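You operate a simulated robot arm through the tools that you are given. There is no shell and no other tool. Be economical: measure what you need, move in short steps, check, and stop when the job is done.

You run a simulated robot arm. Do the job below in one go: nothing can be reset, and whatever is moved stays where it is left.

Task
Warm the water to suit the labels and wash the red and blue scarves.
Fine: in the blue wash tub; the steel bottle's pump adds hot water; dip each once, unspoilt; lay them on the drying rack; the other scarves stay dry.

It is judged by the outcome, as a careful person would: the job done as asked, and still so three seconds after it is handed in. It fails if anything else is knocked over, pushed out of place, dropped, spilled or broken.

Robot
A 7-joint arm with a two-finger parallel gripper, fixed in place. Base frame: the origin is at the foot of the arm, x ahead of it, y to its left, z up; the work surface is at about z = 0.85. Readings come in m, rad, newtons and seconds.
With the tool pointing down near the work surface it reaches from about 0.22 to 0.74 m from the base axis. Its first joint turns from -2.897 to 2.897 rad. Payload 1.57 kg.
Tool frame: the origin (TCP) lies between the finger pads and is the grasp point; the fingertips stand 0.03 m ahead of it; z points along the fingers, y is the line along which they close. Largest opening 0.11 m; finger width 0.024, thickness 0.012; the body of the gripper, 0.048 by 0.112 m, starts 0.078 m behind the TCP.
Orientation is told as [roll, pitch, yaw] about the base's x, y, z axes, in that order, counted from this pose: with the fingers straight down and closing along the base's y, the tool's x points along the base's -x, its y along +y and its z along -z.

Tools
- The arm moves only by the tool send_rows. Its argument "series" is one flat list of numbers, 7 for each row, row after row: the turn, a rotation vector about the tool's x, y, z in rad, then the shift along the tool's x, y, z in cm, then the gripper command, from -1 (fully open) to 1 (shut), values between in proportion. In form: [wx, wy, wz, x, y, z, claw, wx, wy, wz, x, y, z, claw, ...]. A call has 1 to 10 rows; each row is the pose to reach, as a shift and turn from the pose commanded when the call began, along the tool's axes at that moment. Each row takes 0.2 s and may step no farther than 0.05 m and 0.15 rad from the row before; otherwise, or with a gripper value out of range, the whole call is refused. A pose out of reach is approached as far as the arm can. The call stops where the force on the tool passes 40 N (or 10 N more than at its start, if that is more) or the arm is blocked; 0.2 s more then pass. The fingers move at their own pace (about 0.045 m/s each) and stop on an object; they squeeze with about 20 N. The grip force told is the motor's: it shows also when the fingers shut on nothing. Time passes only in rows, and 0.2 s behind the last, so rows that repeat a pose let the fingers close. The reply holds the time, the measured pose of the TCP, the force on the tool along the base axes, the opening and the grip force, in the units named above and with some noise, with the torque about the TCP (base axes, N m) and any sound that the robot's microphone picked up.
- Cameras (640 x 400 px; columns grow to the right, rows downward): "scene" is fixed at [0.0461, 0.5069, 1.4493]; the picture's right is [-0.40, -0.92, 0.00], its down [-0.56, 0.25, -0.79] and it looks along [0.72, -0.32, -0.61] (base axes); focal length 214 px, centre (320, 200). "wrist" rides on the gripper at [0.07, 0.016, -0.141] in the tool frame; the picture's right is [-0.23, 0.97, 0.00], its down [-0.85, -0.20, -0.48] and it looks along [-0.47, -0.11, 0.88] (tool axes); focal length 222 px, centre (320, 200). There is no depth. A picture from a camera that has moved, and an enlarged one, comes with that camera's place and axes in the base frame and with its lens. The place of the scene camera against the robot may be out by one fixed shift of up to 0.012 m in any direction.
- grab_frame(camera): a new picture of that camera. The clock stands still meanwhile.
- raise_lower(by): slides the trunk up (or, below 0, down) by that many m; the arm rides with it, the base frame stays. It gives what a move gives, with no picture.
- inspect(camera, box): a new picture of the part [left, top, right, bottom] of that camera's present view, enlarged. The clock stands still meanwhile.
- hand_in(): hands the job in; it is judged then, once.

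Go step by step. Nothing tells you positions but the pictures and the camera data: compare them with the known pose of the tool, close in by small moves and look again before you grip or let go. The budget is 120 turns and 76 pictures, counting those below and the enlarged ones. Unless the task says otherwise, let go and move clear before handing in, and close with one line.

The tools are called after "Call:" as name(argument=value, ...) on one line, values as JSON. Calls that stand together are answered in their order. send_rows: Moves the arm, as the interface text tells. Its arguments: {"type":"object","properties":{"series":{"type":"array","items":{"type":"number"}}},"required":["series"]} The other tools are called the same way: raise_lower (by) slides the trunk up or down; grab_frame (camera) takes a picture; inspect (camera, box) takes an enlarged picture of a part of a camera's view; hand_in () hands the job in.

At the start:

```text
t: 0.0
position: [0.3416, 0.222, 1.3481]
ee_rot: [0.0, 0.001, -0.001]
ft_force: [0.8, 0.0, 0.6]
moment: [0.01, -0.01, 0.02]
width: 0.1101
finger_force: 0.1
trunk travel left (down, up): [-0.493, 0.097]
```

scene: 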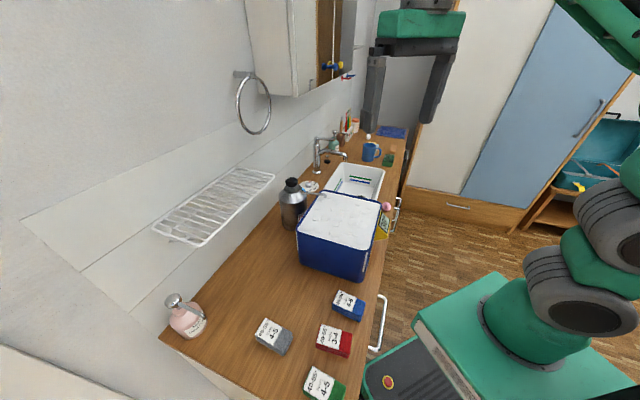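
wrist: 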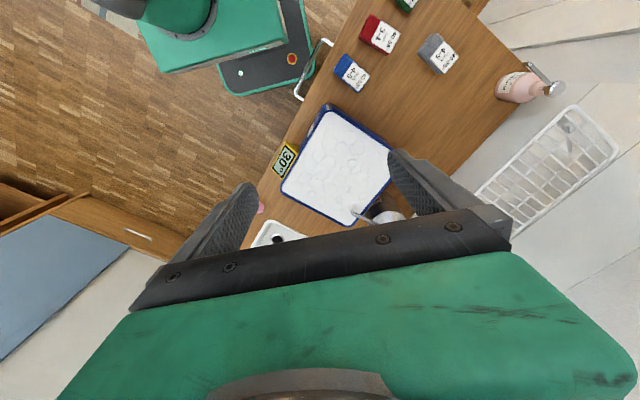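

I see a blue tub, a steel bottle with a pump, four folded scarves with labels, a drying rack on the wall, and a yellow display. I'll enlarge the labels and the tub first.

Call:
inspect(camera="scene", box=[230, 280, 390, 400])

Call:
inspect(camera="scene", box=[260, 150, 420, 280])

Call:
inspect(camera="wrist", box=[250, 80, 420, 240])

Call:
inspect(camera="wrist", box=[320, 0, 480, 100])

```text
3.33 times, centred on (310, 340) of scene
camera zoom: at [0.0461, 0.5069, 1.4493], right [-0.4, -0.92, 0.0], down [-0.56, 0.25, -0.79], along [0.72, -0.32, -0.61], focal length 715 px, centre (353, -267)
```

zoom: 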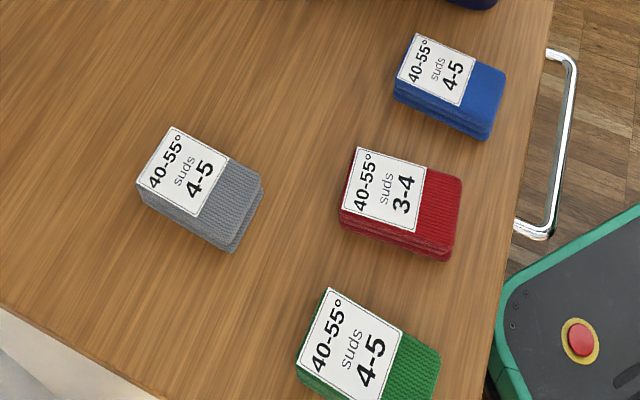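

```text
3.08 times, centred on (340, 215) of scene
camera zoom: at [0.0461, 0.5069, 1.4493], right [-0.4, -0.92, 0.0], down [-0.56, 0.25, -0.79], along [0.72, -0.32, -0.61], focal length 660 px, centre (258, 154)
```

zoom: 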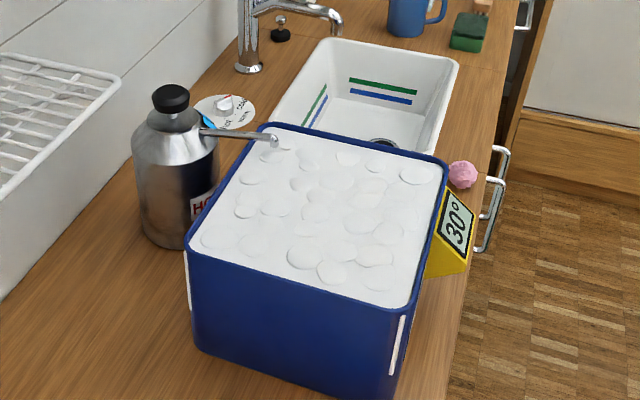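

```text
2.50 times, centred on (335, 160) of wrist
camera zoom: at [0.2723, 0.24, 1.4904], right [0.23, 0.97, 0.0], down [0.85, -0.2, 0.48], along [0.47, -0.11, -0.88], focal length 555 px, centre (282, 300)
```

zoom: 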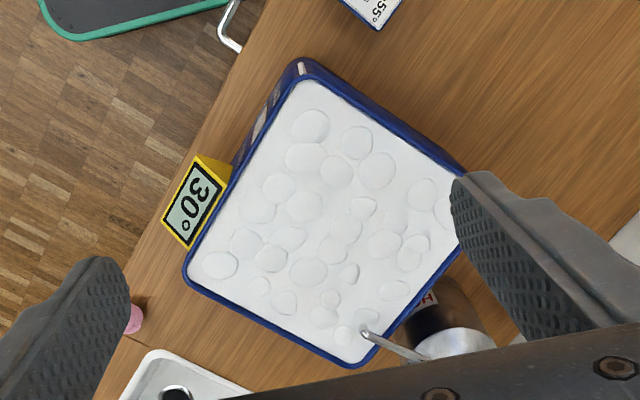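

```text
4.00 times, centred on (400, 50) of wrist
camera zoom: at [0.2723, 0.24, 1.4904], right [0.23, 0.97, 0.0], down [0.85, -0.2, 0.48], along [0.47, -0.11, -0.88], focal length 888 px, centre (0, 800)
```

zoom: 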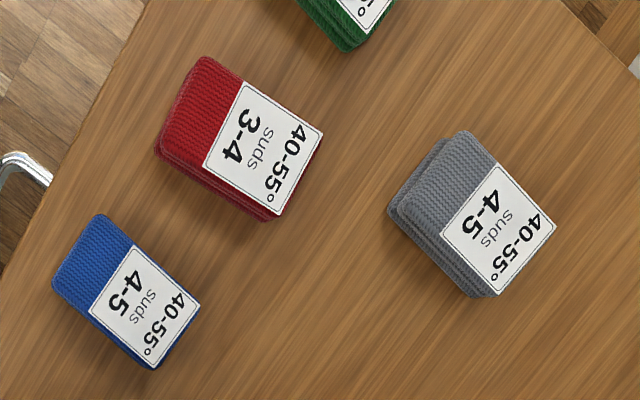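

The labels read 40–55° (red suds 3-4, blue suds 4-5) and the display shows 30°. I need to see the soap bottle, the dial and the tub marks.

Call:
inspect(camera="scene", box=[150, 280, 230, 350])

Call:
inspect(camera="scene", box=[270, 165, 340, 235])

Call:
inspect(camera="scene", box=[300, 90, 420, 200])

Call:
inspect(camera="wrist", box=[460, 50, 640, 230])

```text
5.71 times, centred on (190, 315) of scene
camera zoom: at [0.0461, 0.5069, 1.4493], right [-0.4, -0.92, 0.0], down [-0.56, 0.25, -0.79], along [0.72, -0.32, -0.61], focal length 1226 px, centre (1063, -457)
```

zoom: 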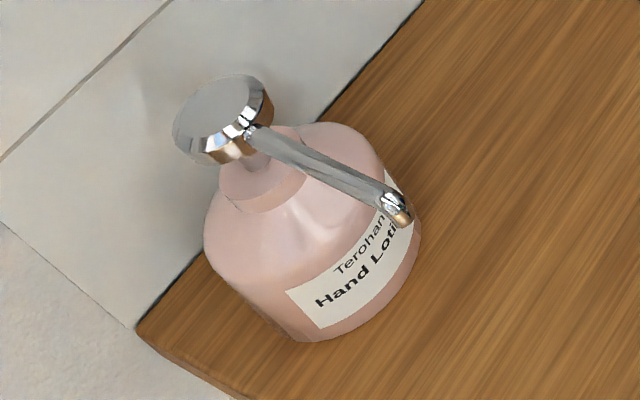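

```text
5.71 times, centred on (305, 200) of scene
camera zoom: at [0.0461, 0.5069, 1.4493], right [-0.4, -0.92, 0.0], down [-0.56, 0.25, -0.79], along [0.72, -0.32, -0.61], focal length 1226 px, centre (406, 200)
```

zoom: 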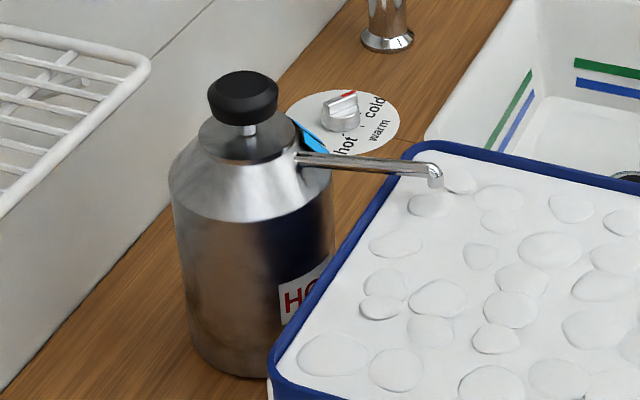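

```text
3.64 times, centred on (360, 145) of scene
camera zoom: at [0.0461, 0.5069, 1.4493], right [-0.4, -0.92, 0.0], down [-0.56, 0.25, -0.79], along [0.72, -0.32, -0.61], focal length 780 px, centre (174, 400)
```

zoom: 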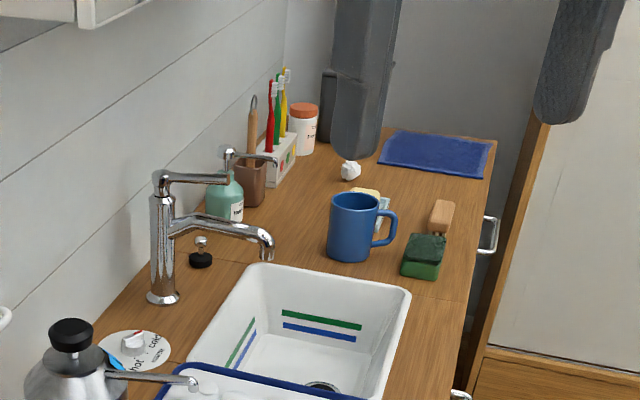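

```text
2.22 times, centred on (550, 140) of wrist
camera zoom: at [0.2723, 0.24, 1.4904], right [0.23, 0.97, 0.0], down [0.85, -0.2, 0.48], along [0.47, -0.11, -0.88], focal length 494 px, centre (-191, 333)
```

zoom: 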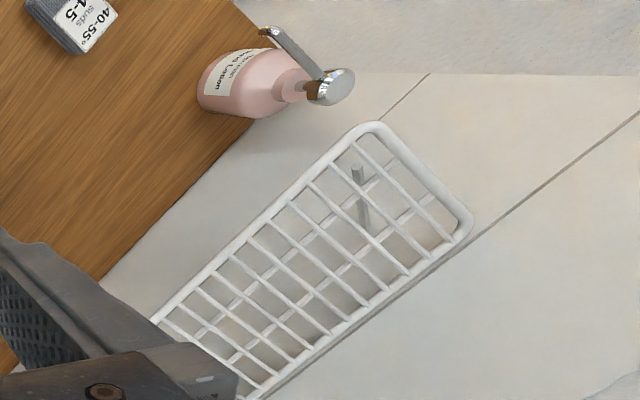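

Rough positions from the pictures: tub centre (0.465, 0.246) with its rim at z≈1.01, pump knob (0.67, 0.34, 1.04), rack plane at z≈1.11. I'll look closer at the tub's side marks and the counter near the tub.

Call:
inspect(camera="scene", box=[290, 220, 390, 285])

Call:
inspect(camera="wrist", box=[265, 95, 345, 175])

```text
6.15 times, centred on (340, 252) of scene
camera zoom: at [0.0461, 0.5069, 1.4493], right [-0.4, -0.92, 0.0], down [-0.56, 0.25, -0.79], along [0.72, -0.32, -0.61], focal length 1320 px, centre (197, -123)
```

zoom: 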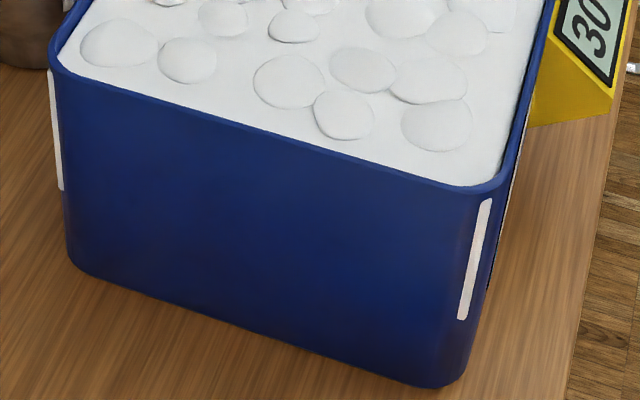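

```text
5.00 times, centred on (305, 135) of wrist
camera zoom: at [0.2723, 0.24, 1.4904], right [0.23, 0.97, 0.0], down [0.85, -0.2, 0.48], along [0.47, -0.11, -0.88], focal length 1111 px, centre (395, 525)
```

zoom: 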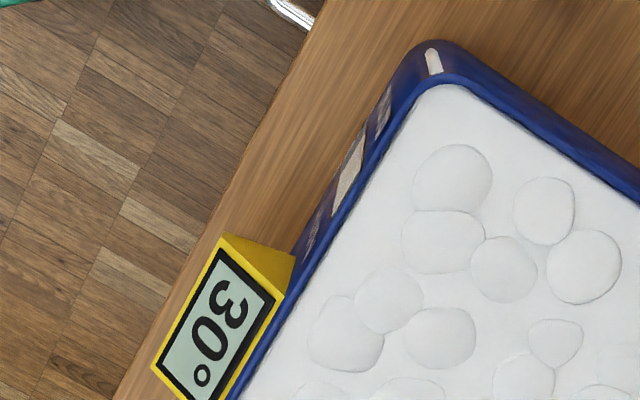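

The tub's front face (towards the robot) carries some writing. I'll turn the wrist and lower the trunk to read it.

Call:
send_rows(series=[0, 0, -0.13, 0.2, -1.9, 0, -1, 0, 0, -0.26, 0.4, -3.8, 0, -1, 0, 0, -0.39, 0.6, -5.7, 0, -1, 0, 0, -0.52, 0.8, -7.6, 0, -1, 0, 0, -0.65, 1, -9.5, 0, -1, 0, 0, -0.785, 1.2, -11.2, 0, -1])

Call:
raise_lower(by=-0.2)

Call:
send_rows(series=[0, -0.12, 0, 0, 0, 0, -1, 0, -0.24, 0, 0, 0, 0, -1, 0, -0.36, 0, 0, 0, 0, -1, 0, -0.48, 0, 0, 0, 0, -1, 0, -0.6, 0, 0, 0, 0, -1])

Call:
grab_frame(camera="wrist")

```text
t: 0.9
position: [0.3373, 0.1619, 1.3485]
ee_rot: [0.002, -0.008, 0.399]
ft_force: [4.0, 2.9, -8.6]
moment: [-0.38, 0.14, -0.14]
width: 0.1102
finger_force: 0.1
trunk travel left (down, up): [-0.493, 0.097]
stopped in row 4: the force on the tool passed its limit at 103 N (the readings are from after the stop); the commanded pose is now the measured one
```

```text
t: 3.1
position: [0.3366, 0.16, 1.1487]
ee_rot: [0.0, -0.008, 0.4]
ft_force: [3.8, 6.8, -11.1]
moment: [-0.86, -0.11, -0.4]
width: 0.1101
finger_force: 0.1
trunk travel left (down, up): [-0.293, 0.297]
```

```text
t: 4.3
position: [0.3515, 0.1626, 1.1391]
ee_rot: [0.011, -0.591, 0.393]
ft_force: [-1.2, 0.1, 0.6]
moment: [0.0, 0.03, 0.03]
width: 0.1098
finger_force: 0.0
trunk travel left (down, up): [-0.293, 0.297]
```

```text
63 pictures are left
camera wrist: at [0.2196, 0.1251, 1.2183], right [-0.2, 0.97, 0.13], down [0.49, -0.02, 0.87], along [0.85, 0.24, -0.47], focal length 222 px, centre (320, 200)
```

wrist: 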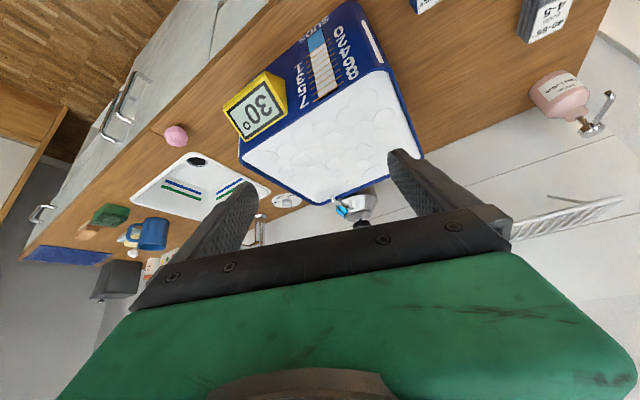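

The tub has a "suds" gauge on its front. I'll enlarge it, and check the scene for what the arm touched.

Call:
inspect(camera="wrist", box=[270, 10, 390, 110])

Call:
grab_frame(camera="scene")

```text
4.00 times, centred on (330, 60) of wrist
camera zoom: at [0.2196, 0.1251, 1.2183], right [-0.2, 0.97, 0.13], down [0.49, -0.02, 0.87], along [0.85, 0.24, -0.47], focal length 888 px, centre (280, 760)
```

zoom: 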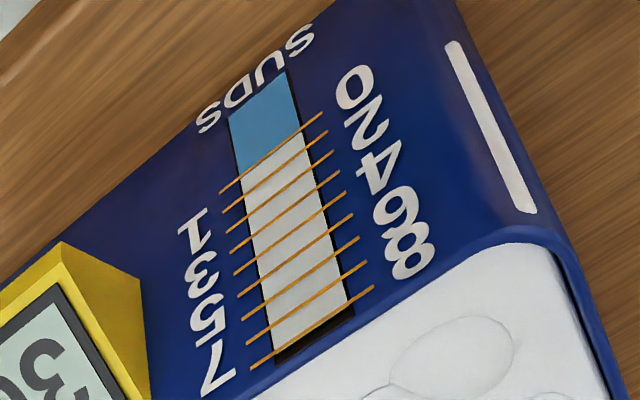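

```text
61 pictures are left
```

scene: 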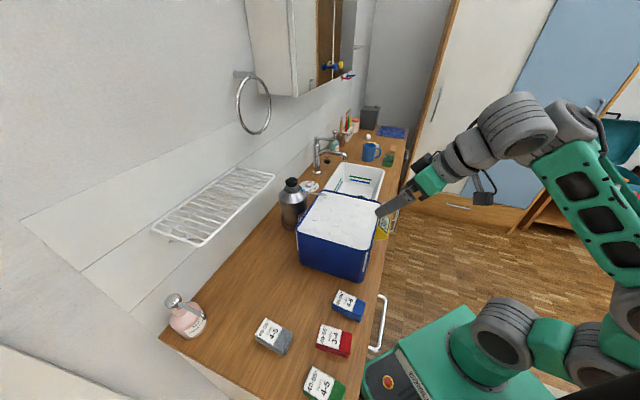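

The gauge's white suds column stands near 7.5 now, so suds evidently have to fall to 4-5 for blue and then 3-4 for red, with the water at 40–55°. Next I'll locate the pump knob more precisely.

Call:
inspect(camera="wrist", box=[300, 170, 420, 250])

```text
5.00 times, centred on (360, 210) of wrist
camera zoom: at [0.2196, 0.1251, 1.2183], right [-0.2, 0.97, 0.13], down [0.49, -0.02, 0.87], along [0.85, 0.24, -0.47], focal length 1111 px, centre (120, 150)
```

zoom: 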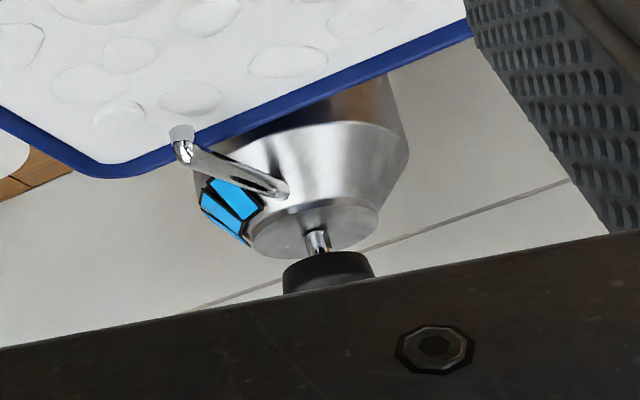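

The knob triangulates to about (0.668, 0.342), with its top near z≈1.05. I'll move the closed fingers above it.

Call:
send_rows(series=[0, 0, 0, -3.48, 0.56, 2.54, 1, 0, 0, 0, -6.96, 1.12, 5.08, 1, 0, 0, 0, -10.44, 1.67, 7.62, 1, 0, 0, 0, -13.92, 2.23, 10.16, 1, 0, 0, 0, -17.4, 2.79, 12.7, 1, 0, 0, 0, -20.88, 3.35, 15.23, 1, 0, 0, 0, -24.36, 3.9, 17.77, 1, 0, 0, 0, -27.84, 4.46, 20.31, 1])

Call:
inspect(camera="scene", box=[240, 130, 360, 240])

Call:
grab_frame(camera="wrist")

```text
t: 6.1
position: [0.6142, 0.3228, 1.1423]
ee_rot: [0.005, -0.61, 0.4]
ft_force: [0.5, -0.1, -0.1]
moment: [0.03, -0.02, 0.01]
width: 0.0
finger_force: 20.4
out of reach, approached as far as the arm can: row 8
trunk travel left (down, up): [-0.293, 0.297]
```

```text
3.64 times, centred on (300, 185) of scene
camera zoom: at [0.0461, 0.5069, 1.4493], right [-0.4, -0.92, 0.0], down [-0.56, 0.25, -0.79], along [0.72, -0.32, -0.61], focal length 780 px, centre (393, 254)
```

zoom: 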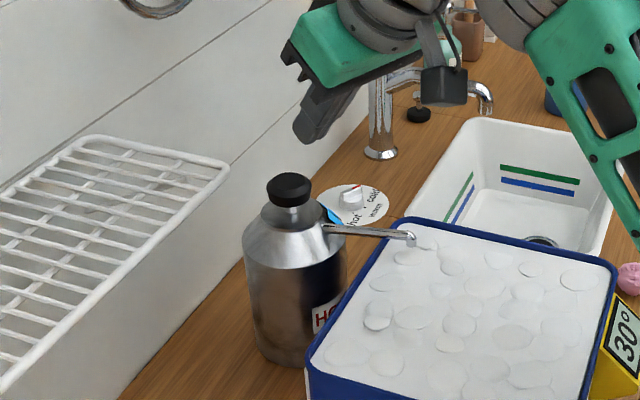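

```text
58 pictures are left
camera wrist: at [0.4814, 0.2844, 1.2184], right [-0.21, 0.97, 0.13], down [0.47, -0.02, 0.88], along [0.86, 0.25, -0.45], focal length 222 px, centre (320, 200)
```

wrist: 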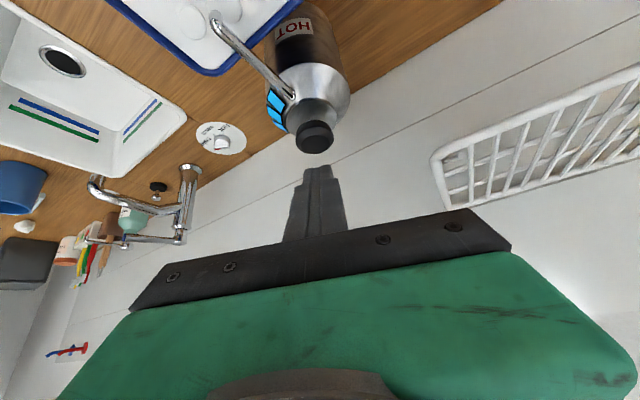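

The arm is stretched because its shoulder sits too low for this reach. I'll raise the trunk, then bring the tool down again.

Call:
raise_lower(by=0.25)

Call:
send_rows(series=[0, 0, 0, 0, 0, 0, 1])

```text
t: 8.6
position: [0.6156, 0.3219, 1.3906]
ee_rot: [0.002, -0.609, 0.397]
ft_force: [-0.9, 0.2, -0.2]
moment: [-0.02, -0.04, 0.02]
width: 0.0002
finger_force: 19.9
trunk travel left (down, up): [-0.543, 0.047]
```

```text
t: 9.0
position: [0.6164, 0.323, 1.3922]
ee_rot: [0.004, -0.608, 0.398]
ft_force: [0.2, -1.4, -0.4]
moment: [-0.01, 0.03, 0.01]
width: 0.0002
finger_force: 20.1
trunk travel left (down, up): [-0.543, 0.047]
```

Call:
send_rows(series=[0, 0, 0, 2.03, -0.05, 4.01, 1, 0, 0, 0, 4.07, -0.1, 8.02, 1, 0, 0, 0, 6.1, -0.15, 12.03, 1, 0, 0, 0, 8.13, -0.2, 16.05, 1, 0, 0, 0, 10.17, -0.25, 20.06, 1, 0, 0, 0, 12.2, -0.3, 24.07, 1])

Call:
inspect(camera="scene", box=[240, 130, 360, 240])

Call:
grab_frame(camera="wrist")

```text
t: 10.4
position: [0.6506, 0.3293, 1.19]
ee_rot: [0.009, -0.544, 0.398]
ft_force: [0.7, -0.3, -0.3]
moment: [-0.03, -0.01, -0.03]
width: 0.0001
finger_force: 19.7
out of reach, approached as far as the arm can: row 4, 5, 6
trunk travel left (down, up): [-0.543, 0.047]
```

```text
3.64 times, centred on (300, 185) of scene
camera zoom: at [0.0461, 0.5069, 1.4493], right [-0.4, -0.92, 0.0], down [-0.56, 0.25, -0.79], along [0.72, -0.32, -0.61], focal length 780 px, centre (393, 254)
```

zoom: 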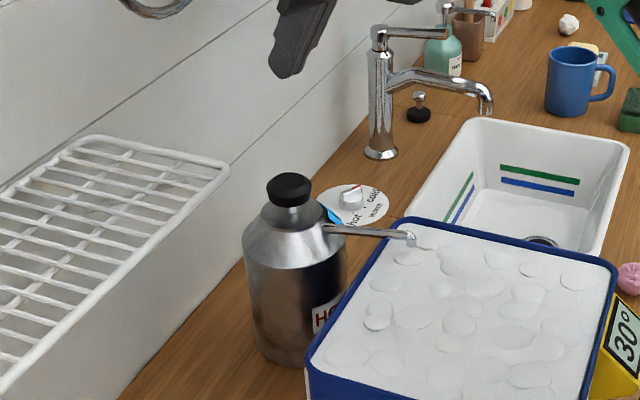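

```text
56 pictures are left
camera wrist: at [0.5234, 0.2921, 1.2748], right [-0.2, 0.97, 0.13], down [0.53, 0.0, 0.85], along [0.83, 0.24, -0.51], focal length 222 px, centre (320, 200)
```

wrist: 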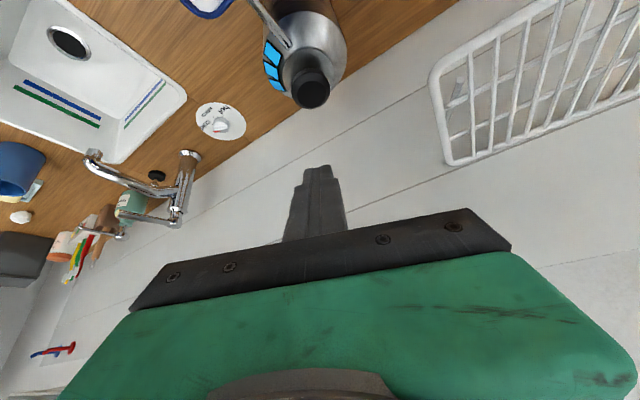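

The reach limit seems to come from the tilt (the tool came upright as it stalled). I'll set the tool nearly vertical and approach the knob that way.

Call:
send_rows(series=[0, 0.11, 0, -0.05, 0.1, 0.6, 1, 0, 0.22, 0, -0.1, 0.2, 1.2, 1, 0, 0.33, 0, -0.15, 0.35, 1.8, 1, 0, 0.44, 0, -0.2, 0.45, 2.4, 1])

Call:
grab_frame(camera="scene")

Call:
grab_frame(camera="wrist")

```text
t: 11.4
position: [0.646, 0.3135, 1.1606]
ee_rot: [0.005, -0.121, 0.405]
ft_force: [0.7, 0.1, 0.1]
moment: [-0.01, -0.02, -0.03]
width: 0.0
finger_force: 19.6
out of reach, approached as far as the arm can: row 4
trunk travel left (down, up): [-0.543, 0.047]
```

```text
55 pictures are left
```

scene: 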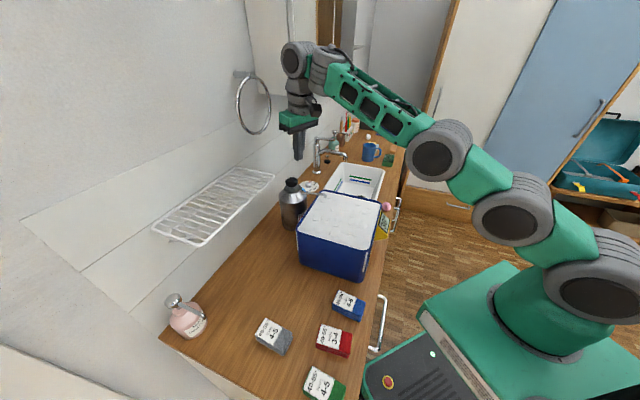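

```text
54 pictures are left
camera wrist: at [0.5613, 0.2944, 1.2931], right [-0.18, 0.98, 0.03], down [0.81, 0.12, 0.58], along [0.56, 0.13, -0.82], focal length 222 px, centre (320, 200)
```

wrist: 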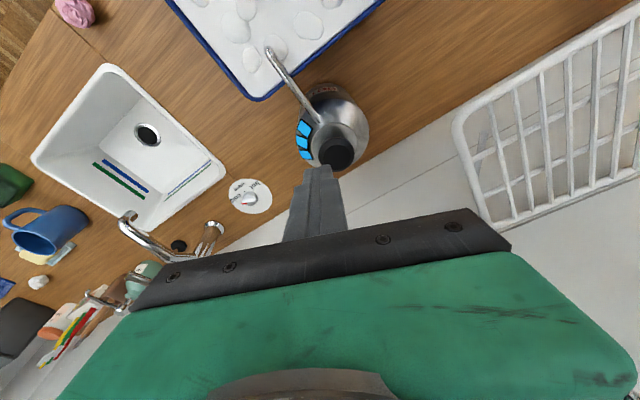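

The arm is nearly straight and pointing up, so I'll raise the trunk a little more, lower the tool upright, then reach out to the knob.

Call:
raise_lower(by=0.045)

Call:
send_rows(series=[0, 0, 0, 0, 0, 3.5, 1, 0, 0, 0, 0.3, 0.2, 6.5, 1, 0, 0, 0, 0.3, 0.8, 9.3, 1, 0, 0, 0, -0.8, 1.3, 9.3, 1, 0, 0, 0, -1.6, 1.73, 9.3, 1])

Call:
grab_frame(camera="wrist")

Call:
inspect(camera="scene", box=[240, 130, 360, 240])

```text
t: 12.3
position: [0.6473, 0.3138, 1.2047]
ee_rot: [0.005, -0.123, 0.403]
ft_force: [0.7, 0.8, 0.0]
moment: [-0.01, 0.0, -0.02]
width: 0.0
finger_force: 20.3
trunk travel left (down, up): [-0.588, 0.002]
```

```text
t: 13.5
position: [0.6643, 0.3409, 1.1144]
ee_rot: [0.005, -0.123, 0.406]
ft_force: [-0.4, 0.7, -0.3]
moment: [0.02, -0.01, 0.01]
width: 0.0
finger_force: 19.6
trunk travel left (down, up): [-0.588, 0.002]
```

```text
53 pictures are left
camera wrist: at [0.5792, 0.3217, 1.2476], right [-0.18, 0.98, 0.03], down [0.81, 0.12, 0.58], along [0.56, 0.13, -0.82], focal length 222 px, centre (320, 200)
```

wrist: 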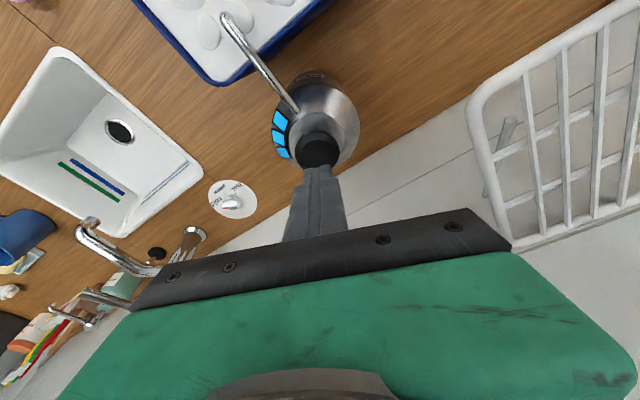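

```text
3.64 times, centred on (300, 185) of scene
camera zoom: at [0.0461, 0.5069, 1.4493], right [-0.4, -0.92, 0.0], down [-0.56, 0.25, -0.79], along [0.72, -0.32, -0.61], focal length 780 px, centre (393, 254)
```

zoom: 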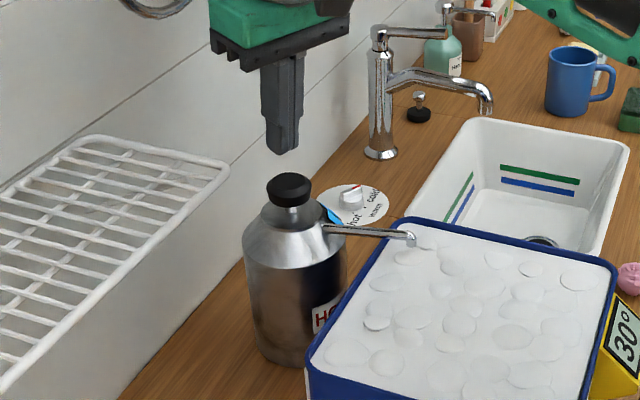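

The fingertips are above the knob. I'll press down gently in small steps.

Call:
send_rows(series=[0, 0, 0, 0.36, 0, 2.98, 1, 0, 0, 0, 0.48, 0, 3.97, 1, 0, 0, 0, 0.6, 0, 4.97, 1, 0, 0, 0, 0.72, 0, 5.96, 1])

Call:
inspect(camera="scene", box=[240, 130, 420, 260])

```text
t: 14.6
position: [0.666, 0.3413, 1.0703]
ee_rot: [0.007, -0.148, 0.404]
ft_force: [-2.5, -3.7, 18.3]
moment: [-0.2, 0.23, 0.12]
width: 0.0
finger_force: 20.4
trunk travel left (down, up): [-0.588, 0.002]
stopped in row 4: the force on the tool passed its limit at 42 N (the readings are from after the stop); the commanded pose is now the measured one
```

```text
3.08 times, centred on (330, 195) of scene
camera zoom: at [0.0461, 0.5069, 1.4493], right [-0.4, -0.92, 0.0], down [-0.56, 0.25, -0.79], along [0.72, -0.32, -0.61], focal length 660 px, centre (289, 215)
```

zoom: 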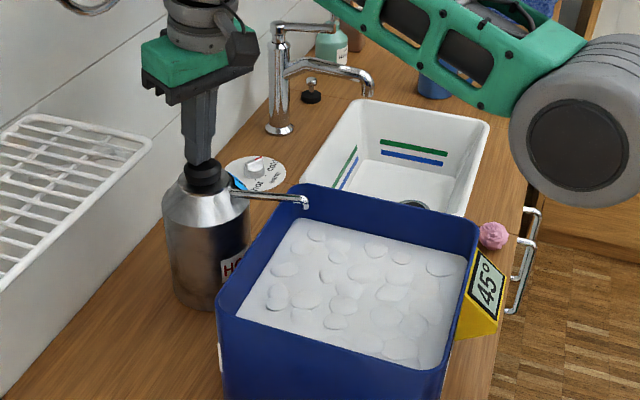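

One press took the water to 45°, inside 40–55, and the foam has dropped. I'll lift off the knob and go back to read the gauge.

Call:
send_rows(series=[0, 0, 0, -0.4, 0, -3, 1, 0, 0, 0, -0.8, 0, -6, 1, 0, 0, 0, -0.5, 0, -9.5, 1, 0, 0, 0, 3, -0.5, -12, 1, 0, 0, 0, 7.5, -1, -12, 1, 0, 0, 0, 12, -1.5, -12, 1, 0, 0, 0, 16.5, -2, -12, 1, 0, 0, 0, 21, -2.5, -12, 0, 0, 0, 0, 25.5, -3, -12, -1, 0, 0, 0, 30, -3.5, -12, -1])

Call:
grab_frame(camera="wrist")

Call:
inspect(camera="scene", box=[260, 150, 400, 280])

```text
t: 16.8
position: [0.3916, 0.1856, 1.1437]
ee_rot: [0.008, -0.142, 0.404]
ft_force: [0.1, 0.0, 0.5]
moment: [-0.01, -0.03, 0.0]
width: 0.0658
finger_force: 0.1
out of reach, approached as far as the arm can: row 3, 4
trunk travel left (down, up): [-0.588, 0.002]
```

```text
50 pictures are left
camera wrist: at [0.3036, 0.166, 1.2739], right [-0.18, 0.98, 0.04], down [0.8, 0.12, 0.59], along [0.58, 0.14, -0.8], focal length 222 px, centre (320, 200)
```

wrist: 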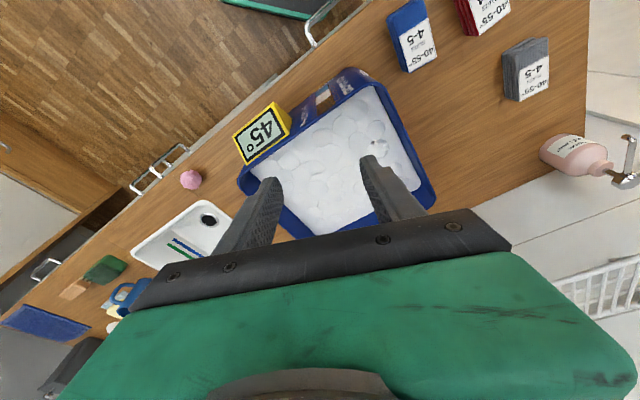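

```text
3.08 times, centred on (330, 215) of scene
camera zoom: at [0.0461, 0.5069, 1.4493], right [-0.4, -0.92, 0.0], down [-0.56, 0.25, -0.79], along [0.72, -0.32, -0.61], focal length 660 px, centre (289, 154)
```

zoom: 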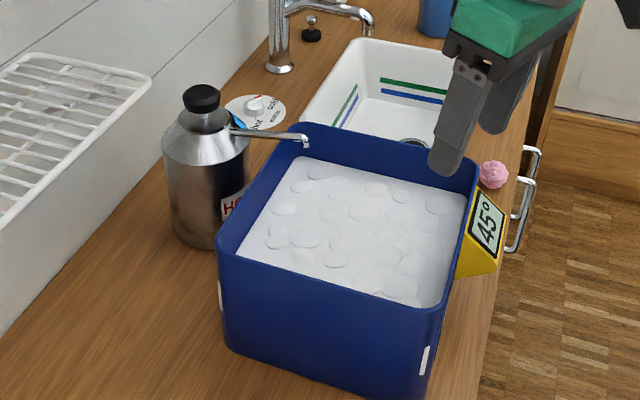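

Call:
inspect(camera="wrist", box=[285, 60, 375, 130])

```text
5.71 times, centred on (330, 95) of wrist
camera zoom: at [0.3036, 0.166, 1.2739], right [-0.18, 0.98, 0.04], down [0.8, 0.12, 0.59], along [0.58, 0.14, -0.8], focal length 1269 px, centre (263, 800)
```

zoom: 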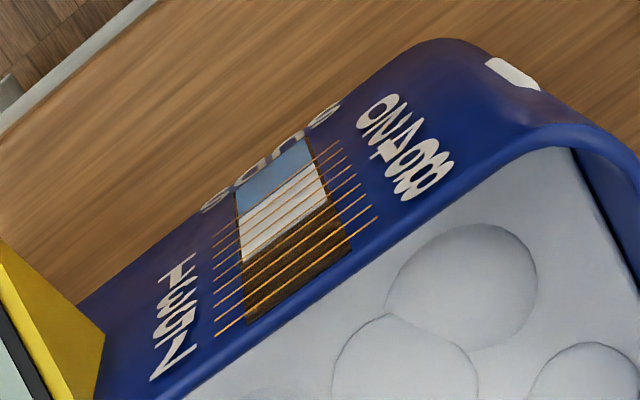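

Call:
send_rows(series=[0, -0.12, 0, 1.5, -0.5, -0.5, -1, 0, -0.24, 0, 3, -1, -1, -1, 0, -0.36, 0, 4.5, -1.5, -1.5, -1, 0, -0.48, 0, 5.5, -2, -2, -1])

Call:
inspect(camera="wrist", box=[270, 10, 390, 130])

```text
t: 17.8
position: [0.3458, 0.1437, 1.1538]
ee_rot: [0.01, -0.621, 0.4]
ft_force: [0.1, 0.1, 0.0]
moment: [-0.01, 0.04, -0.04]
width: 0.1102
finger_force: 0.1
trunk travel left (down, up): [-0.588, 0.002]
```

```text
3.33 times, centred on (330, 70) of wrist
camera zoom: at [0.2124, 0.1048, 1.2293], right [-0.21, 0.97, 0.14], down [0.46, -0.03, 0.89], along [0.86, 0.25, -0.44], focal length 740 px, centre (287, 633)
```

zoom: 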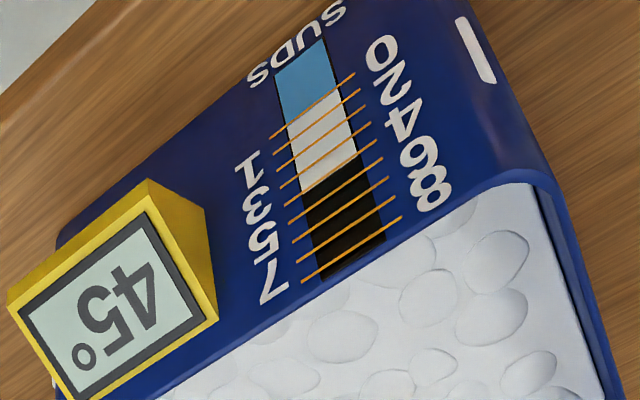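

Call:
inspect(camera="wrist", box=[310, 15, 360, 65])

```text
8.00 times, centred on (335, 40) of wrist
camera zoom: at [0.2124, 0.1048, 1.2293], right [-0.21, 0.97, 0.14], down [0.46, -0.03, 0.89], along [0.86, 0.25, -0.44], focal length 1777 px, centre (200, 1480)
```

zoom: 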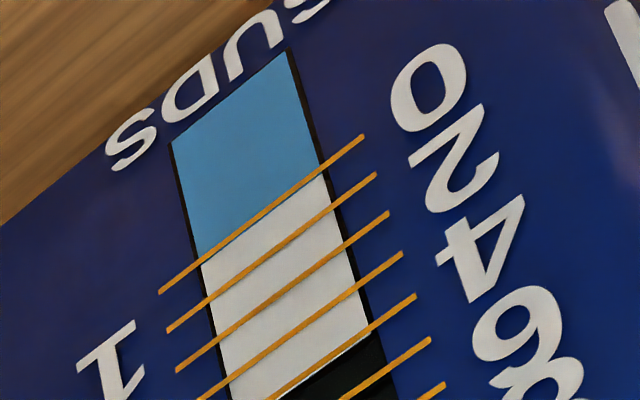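

The gauge reads about 4.2 suds (blue 4-5 fits now) and the water is 45°. I'll go straight for the blue scarf at about (0.27, 0.32), levelling the tool on the way.

Call:
send_rows(series=[0, 0.124, 0, 0.42, 2.31, 0.54, -0.45, 0, 0.248, 0, 0.83, 4.62, 1.08, -0.45, 0, 0.372, 0, 1.25, 6.93, 1.61, -0.45, 0, 0.496, 0, 1.66, 9.24, 2.15, -0.45, 0, 0.62, 0, 2.08, 11.55, 2.69, -0.45])

Call:
grab_frame(camera="wrist")

```text
t: 19.0
position: [0.2985, 0.2506, 1.1201]
ee_rot: [0.006, 0.001, 0.402]
ft_force: [-0.1, 0.3, -0.6]
moment: [-0.01, 0.04, -0.01]
width: 0.0796
finger_force: 0.1
trunk travel left (down, up): [-0.588, 0.002]
```

```text
45 pictures are left
camera wrist: at [0.2295, 0.2385, 1.2616], right [-0.17, 0.98, 0.01], down [0.87, 0.15, 0.48], along [0.47, 0.09, -0.88], focal length 222 px, centre (320, 200)
```

wrist: 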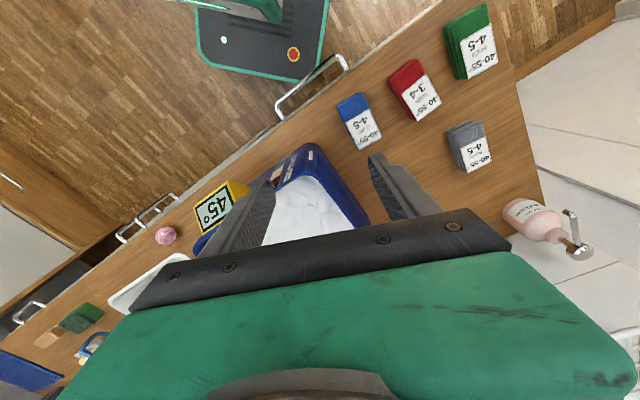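

Call:
send_rows(series=[0, 0, -0.1, -0.12, 2.28, 4, -0.45, 0, 0, -0.2, -0.24, 4.56, 8, -0.45, 0, 0, -0.3, -0.36, 6.84, 12, -0.45])

Call:
inspect(camera="wrist", box=[220, 80, 440, 230])

```text
t: 19.8
position: [0.2753, 0.3168, 0.9992]
ee_rot: [0.007, -0.004, 0.705]
ft_force: [0.2, 0.6, 0.0]
moment: [-0.03, -0.01, 0.0]
width: 0.0797
finger_force: 0.1
trunk travel left (down, up): [-0.588, 0.002]
```

```text
2.67 times, centred on (330, 155) of wrist
camera zoom: at [0.212, 0.2839, 1.1411], right [-0.46, 0.89, 0.01], down [0.78, 0.4, 0.48], along [0.42, 0.23, -0.88], focal length 592 px, centre (293, 320)
```

zoom: 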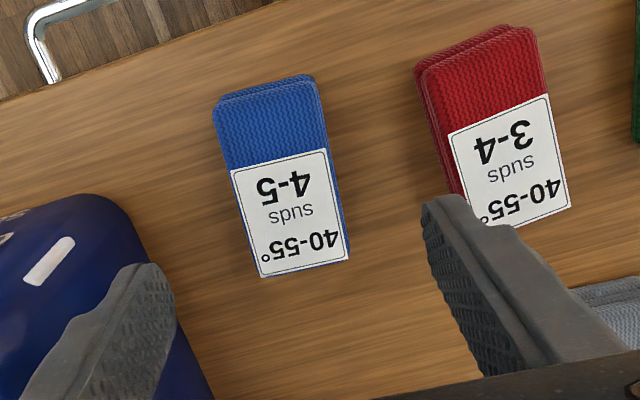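

The tool is aligned over the blue scarf (length about 0.078, width about 0.045). I'll go down, gripping slightly toward its near end, and close.

Call:
send_rows(series=[0, 0, 0, 0.66, 0, 4.5, -0.45, 0, 0, 0, 1.2, 0, 8.5, -0.45, 0, 0, 0, 1.2, 0, 11.4, -0.45, 0, 0, 0, 1.2, 0, 11.4, 1, 0, 0, 0, 1.2, 0, 11.4, 1, 0, 0, 0, 1.2, 0, 11.4, 1])

Call:
inspect(camera="wrist", box=[180, 40, 480, 240])

```text
t: 21.2
position: [0.2679, 0.3094, 0.8836]
ee_rot: [0.006, -0.002, 0.704]
ft_force: [-0.1, 0.0, 0.3]
moment: [-0.04, 0.02, -0.04]
width: 0.0454
finger_force: 20.3
trunk travel left (down, up): [-0.588, 0.002]
```

```text
2.00 times, centred on (330, 140) of wrist
camera zoom: at [0.2041, 0.2771, 1.0265], right [-0.46, 0.89, 0.01], down [0.78, 0.4, 0.48], along [0.42, 0.22, -0.88], focal length 444 px, centre (300, 320)
```

zoom: 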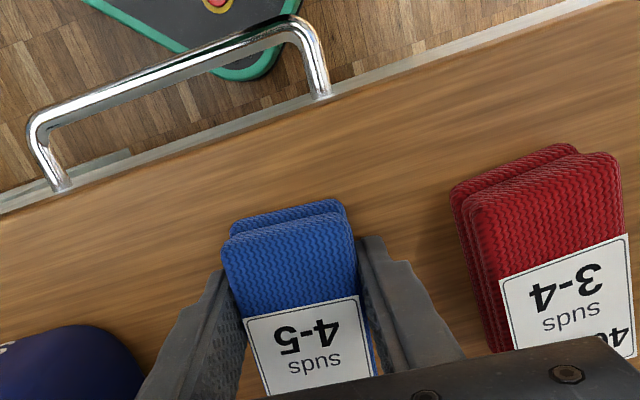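

The blue scarf is gripped at 0.045 m. I'll lift it and carry it above the tub.

Call:
send_rows(series=[0, 0, 0, 0, 0, -4.7, 1, 0, 0, 0, 0, 0, -9.4, 1, 0, 0, 0, 0, 0, -14.1, 1, 0, 0, 0, 0, 0, -18.8, 1, 0, 0, 0, 0, 0, -23.5, 1, 0, 0, 0, -2.2, -3.5, -23.5, 1, 0, 0, 0, -4.4, -7, -23.5, 1, 0, 0, 0, -6.5, -10.5, -23.5, 1, 0, 0, 0, -8.7, -14, -23.5, 1, 0, 0, 0, -10.9, -17.5, -23.5, 1])

Call:
grab_frame(camera="wrist")

Call:
grab_frame(camera="scene")

```text
t: 23.4
position: [0.4664, 0.2437, 1.1202]
ee_rot: [0.008, 0.0, 0.703]
ft_force: [0.4, -0.5, 0.3]
moment: [-0.04, 0.01, -0.02]
width: 0.0
finger_force: 20.1
trunk travel left (down, up): [-0.588, 0.002]
```

```text
42 pictures are left
camera wrist: at [0.402, 0.2123, 1.2611], right [-0.46, 0.89, 0.01], down [0.78, 0.4, 0.48], along [0.42, 0.22, -0.88], focal length 222 px, centre (320, 200)
```

wrist: 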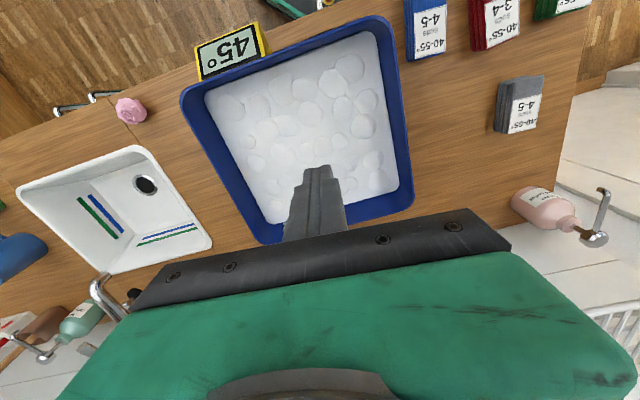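

```text
41 pictures are left
```

scene: 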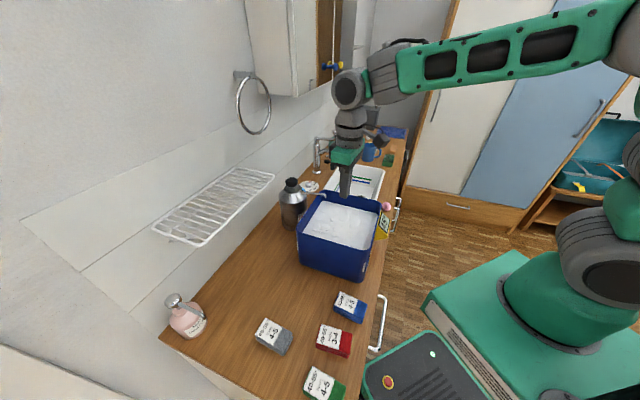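

The scarf slipped out at lift and is still in place on the counter. I'll go back over it and try again, gripping centrally, longer and lifting slowly.

Call:
send_rows(series=[0, 0, 0, 2.2, 3.5, 0, 1, 0, 0, 0, 4.4, 7, 0, 1, 0, 0, 0, 6.5, 10.5, 0, 1, 0, 0, 0, 8.7, 14, 0, -0.45, 0, 0, 0, 10.0, 17.5, 0, -0.45, 0, 0, 0, 10.0, 17.5, 4, -0.45, 0, 0, 0, 10.0, 17.5, 8, -0.45, 0, 0, 0, 10.0, 17.5, 12, -0.45])

Call:
inspect(camera="wrist", box=[220, 80, 440, 230])

```text
t: 25.2
position: [0.274, 0.3138, 1.003]
ee_rot: [0.007, -0.002, 0.704]
ft_force: [-0.3, 0.6, 0.6]
moment: [-0.05, 0.0, 0.0]
width: 0.0799
finger_force: 0.0
trunk travel left (down, up): [-0.588, 0.002]
```

```text
2.67 times, centred on (330, 155) of wrist
camera zoom: at [0.2109, 0.2811, 1.1448], right [-0.46, 0.89, 0.01], down [0.78, 0.4, 0.48], along [0.42, 0.22, -0.88], focal length 592 px, centre (293, 320)
```

zoom: 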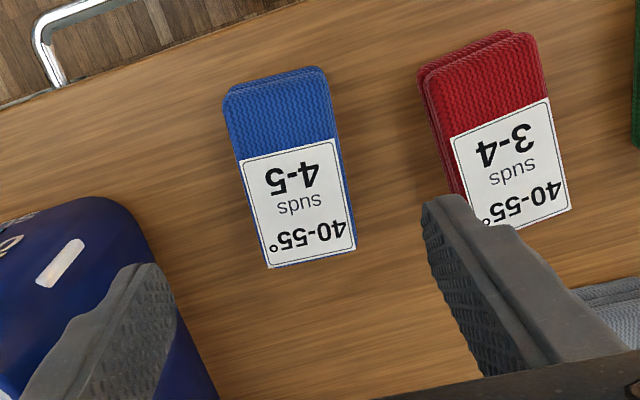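

Call:
send_rows(series=[0, 0, 0, 0.35, 0.15, 4, -0.45, 0, 0, 0, 0.35, 0.15, 8, -0.45, 0, 0, 0, 0.35, 0.15, 11, -0.45, 0, 0, 0, 0.35, 0.15, 12.2, -0.45, 0, 0, 0, 0.35, 0.15, 12.2, 1, 0, 0, 0, 0.35, 0.15, 12.2, 1, 0, 0, 0, 0.35, 0.15, 12.2, 1, 0, 0, 0, 0.35, 0.15, 12.2, 1, 0, 0, 0, 0.35, 0.15, 12.2, 1])

Call:
send_rows(series=[0, 0, 0, 0, 0, -0.5, 1, 0, 0, 0, 0, 0, -1.2, 1, 0, 0, 0, 0, 0, -2, 1, 0, 0, 0, 0, 0, -3, 1])

Call:
inspect(camera="scene", box=[290, 250, 410, 350])

```text
t: 27.2
position: [0.2703, 0.3107, 0.8819]
ee_rot: [0.008, -0.001, 0.703]
ft_force: [-0.4, 0.1, -0.3]
moment: [0.04, 0.01, -0.05]
width: 0.045
finger_force: 19.9
trunk travel left (down, up): [-0.588, 0.002]
```

```text
t: 28.2
position: [0.2707, 0.3108, 0.9104]
ee_rot: [0.008, -0.003, 0.704]
ft_force: [-0.2, 0.6, -0.3]
moment: [-0.01, 0.01, -0.01]
width: 0.0452
finger_force: 20.0
trunk travel left (down, up): [-0.588, 0.002]
```

```text
4.00 times, centred on (350, 300) of scene
camera zoom: at [0.0461, 0.5069, 1.4493], right [-0.4, -0.92, 0.0], down [-0.56, 0.25, -0.79], along [0.72, -0.32, -0.61], focal length 858 px, centre (200, -200)
```

zoom: 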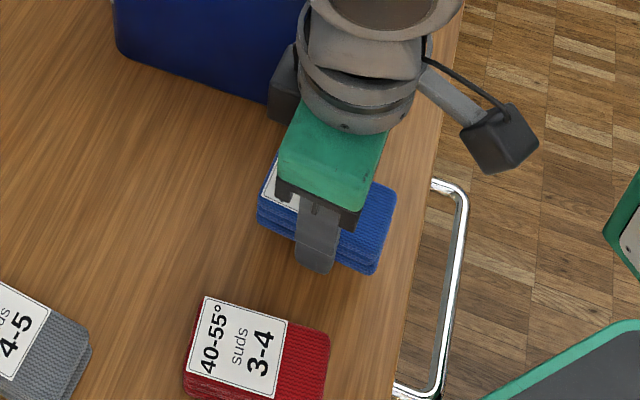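

It's holding this time. I'll keep lifting, more gently.

Call:
send_rows(series=[0, 0, 0, 0, 0, -2, 1, 0, 0, 0, 0, 0, -4.5, 1, 0, 0, 0, 0, 0, -7, 1, 0, 0, 0, 0, 0, -10, 1, 0, 0, 0, 0, 0, -13, 1, 0, 0, 0, 0, 0, -16, 1, 0, 0, 0, 0, 0, -19, 1, 0, 0, 0, 0, 0, -21, 1])

Call:
inspect(camera="scene", box=[260, 150, 400, 280])

Call:
grab_frame(camera="wrist")

```text
t: 30.0
position: [0.2711, 0.3113, 1.1217]
ee_rot: [0.008, -0.003, 0.703]
ft_force: [-0.1, -0.4, -0.6]
moment: [-0.02, 0.01, -0.01]
width: 0.0452
finger_force: 19.8
trunk travel left (down, up): [-0.588, 0.002]
```

```text
3.08 times, centred on (330, 215) of scene
camera zoom: at [0.0461, 0.5069, 1.4493], right [-0.4, -0.92, 0.0], down [-0.56, 0.25, -0.79], along [0.72, -0.32, -0.61], focal length 660 px, centre (289, 154)
```

zoom: 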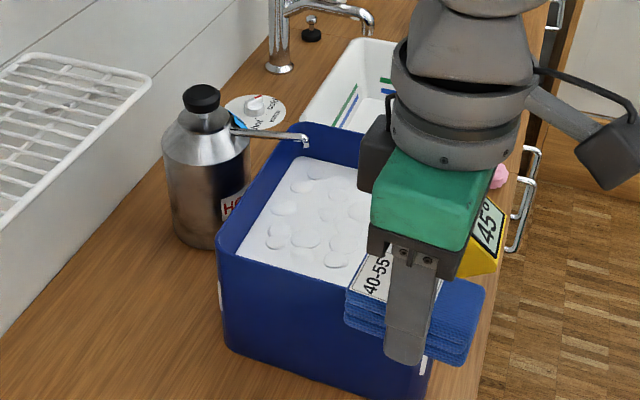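

```text
37 pictures are left
camera wrist: at [0.2085, 0.2791, 1.2632], right [-0.46, 0.89, 0.01], down [0.78, 0.4, 0.48], along [0.42, 0.22, -0.88], focal length 222 px, centre (320, 200)
```

wrist: 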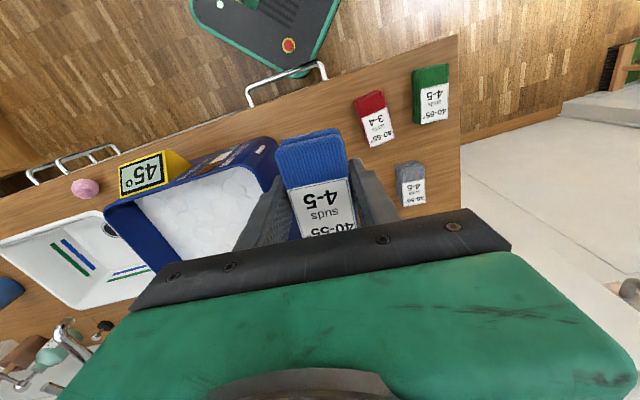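

Call:
inspect(camera="wrist", box=[180, 130, 280, 200])

```text
5.71 times, centred on (230, 165) of wrist
camera zoom: at [0.2085, 0.2791, 1.2632], right [-0.46, 0.89, 0.01], down [0.78, 0.4, 0.48], along [0.42, 0.22, -0.88], focal length 1269 px, centre (834, 400)
```

zoom: 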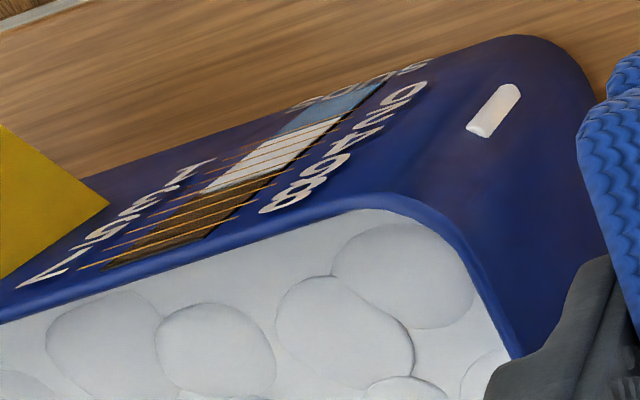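

The blue scarf is held level and the suds level looks unchanged. I'll carry it over the tub centre (0.472, 0.238), gently.

Call:
send_rows(series=[0, 0, 0, -1.3, -2.2, 0, 1, 0, 0, 0, -3, -5.3, 0, 1, 0, 0, 0, -4.9, -8.5, 0, 1, 0, 0, 0, -6.8, -11.9, 0, 1, 0, 0, 0, -8.7, -15.2, 0, 1, 0, 0, 0, -10, -17.5, 0, 1, 0, 0, 0, -10.6, -18.5, 0, 1])

Call:
grab_frame(camera="wrist")

```text
t: 31.6
position: [0.4726, 0.2375, 1.1195]
ee_rot: [0.006, -0.003, 0.706]
ft_force: [-0.3, -0.3, -1.8]
moment: [-0.02, -0.01, -0.01]
width: 0.0451
finger_force: 20.0
trunk travel left (down, up): [-0.588, 0.002]
```

```text
35 pictures are left
camera wrist: at [0.4099, 0.2049, 1.262], right [-0.46, 0.89, 0.01], down [0.78, 0.4, 0.48], along [0.42, 0.22, -0.88], focal length 222 px, centre (320, 200)
```

wrist: 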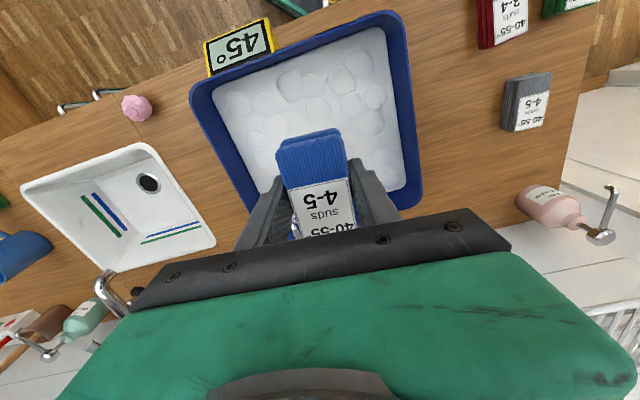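

Centred over the tub at 45°. I'll dip it once now.

Call:
send_rows(series=[0, 0, 0, 0, 0, 4, 1, 0, 0, 0, 0, 0, 8, 1, 0, 0, 0, 0, 0, 12, 1, 0, 0, 0, 0, 0, 16, 1, 0, 0, 0, 0, 0, 19.5, 1, 0, 0, 0, 0, 0, 22, 1, 0, 0, 0, 0, 0, 22, 1, 0, 0, 0, 0, 0, 22, 1, 0, 0, 0, 0, 0, 22, 1])

Call:
grab_frame(camera="scene")

```text
t: 33.6
position: [0.4729, 0.2396, 0.899]
ee_rot: [0.007, -0.004, 0.703]
ft_force: [0.3, 0.3, -1.0]
moment: [-0.04, -0.01, 0.02]
width: 0.0453
finger_force: 19.9
trunk travel left (down, up): [-0.588, 0.002]
```

```text
34 pictures are left
```

scene: 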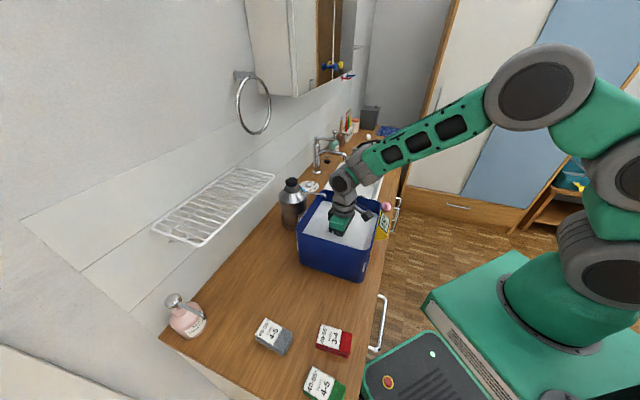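

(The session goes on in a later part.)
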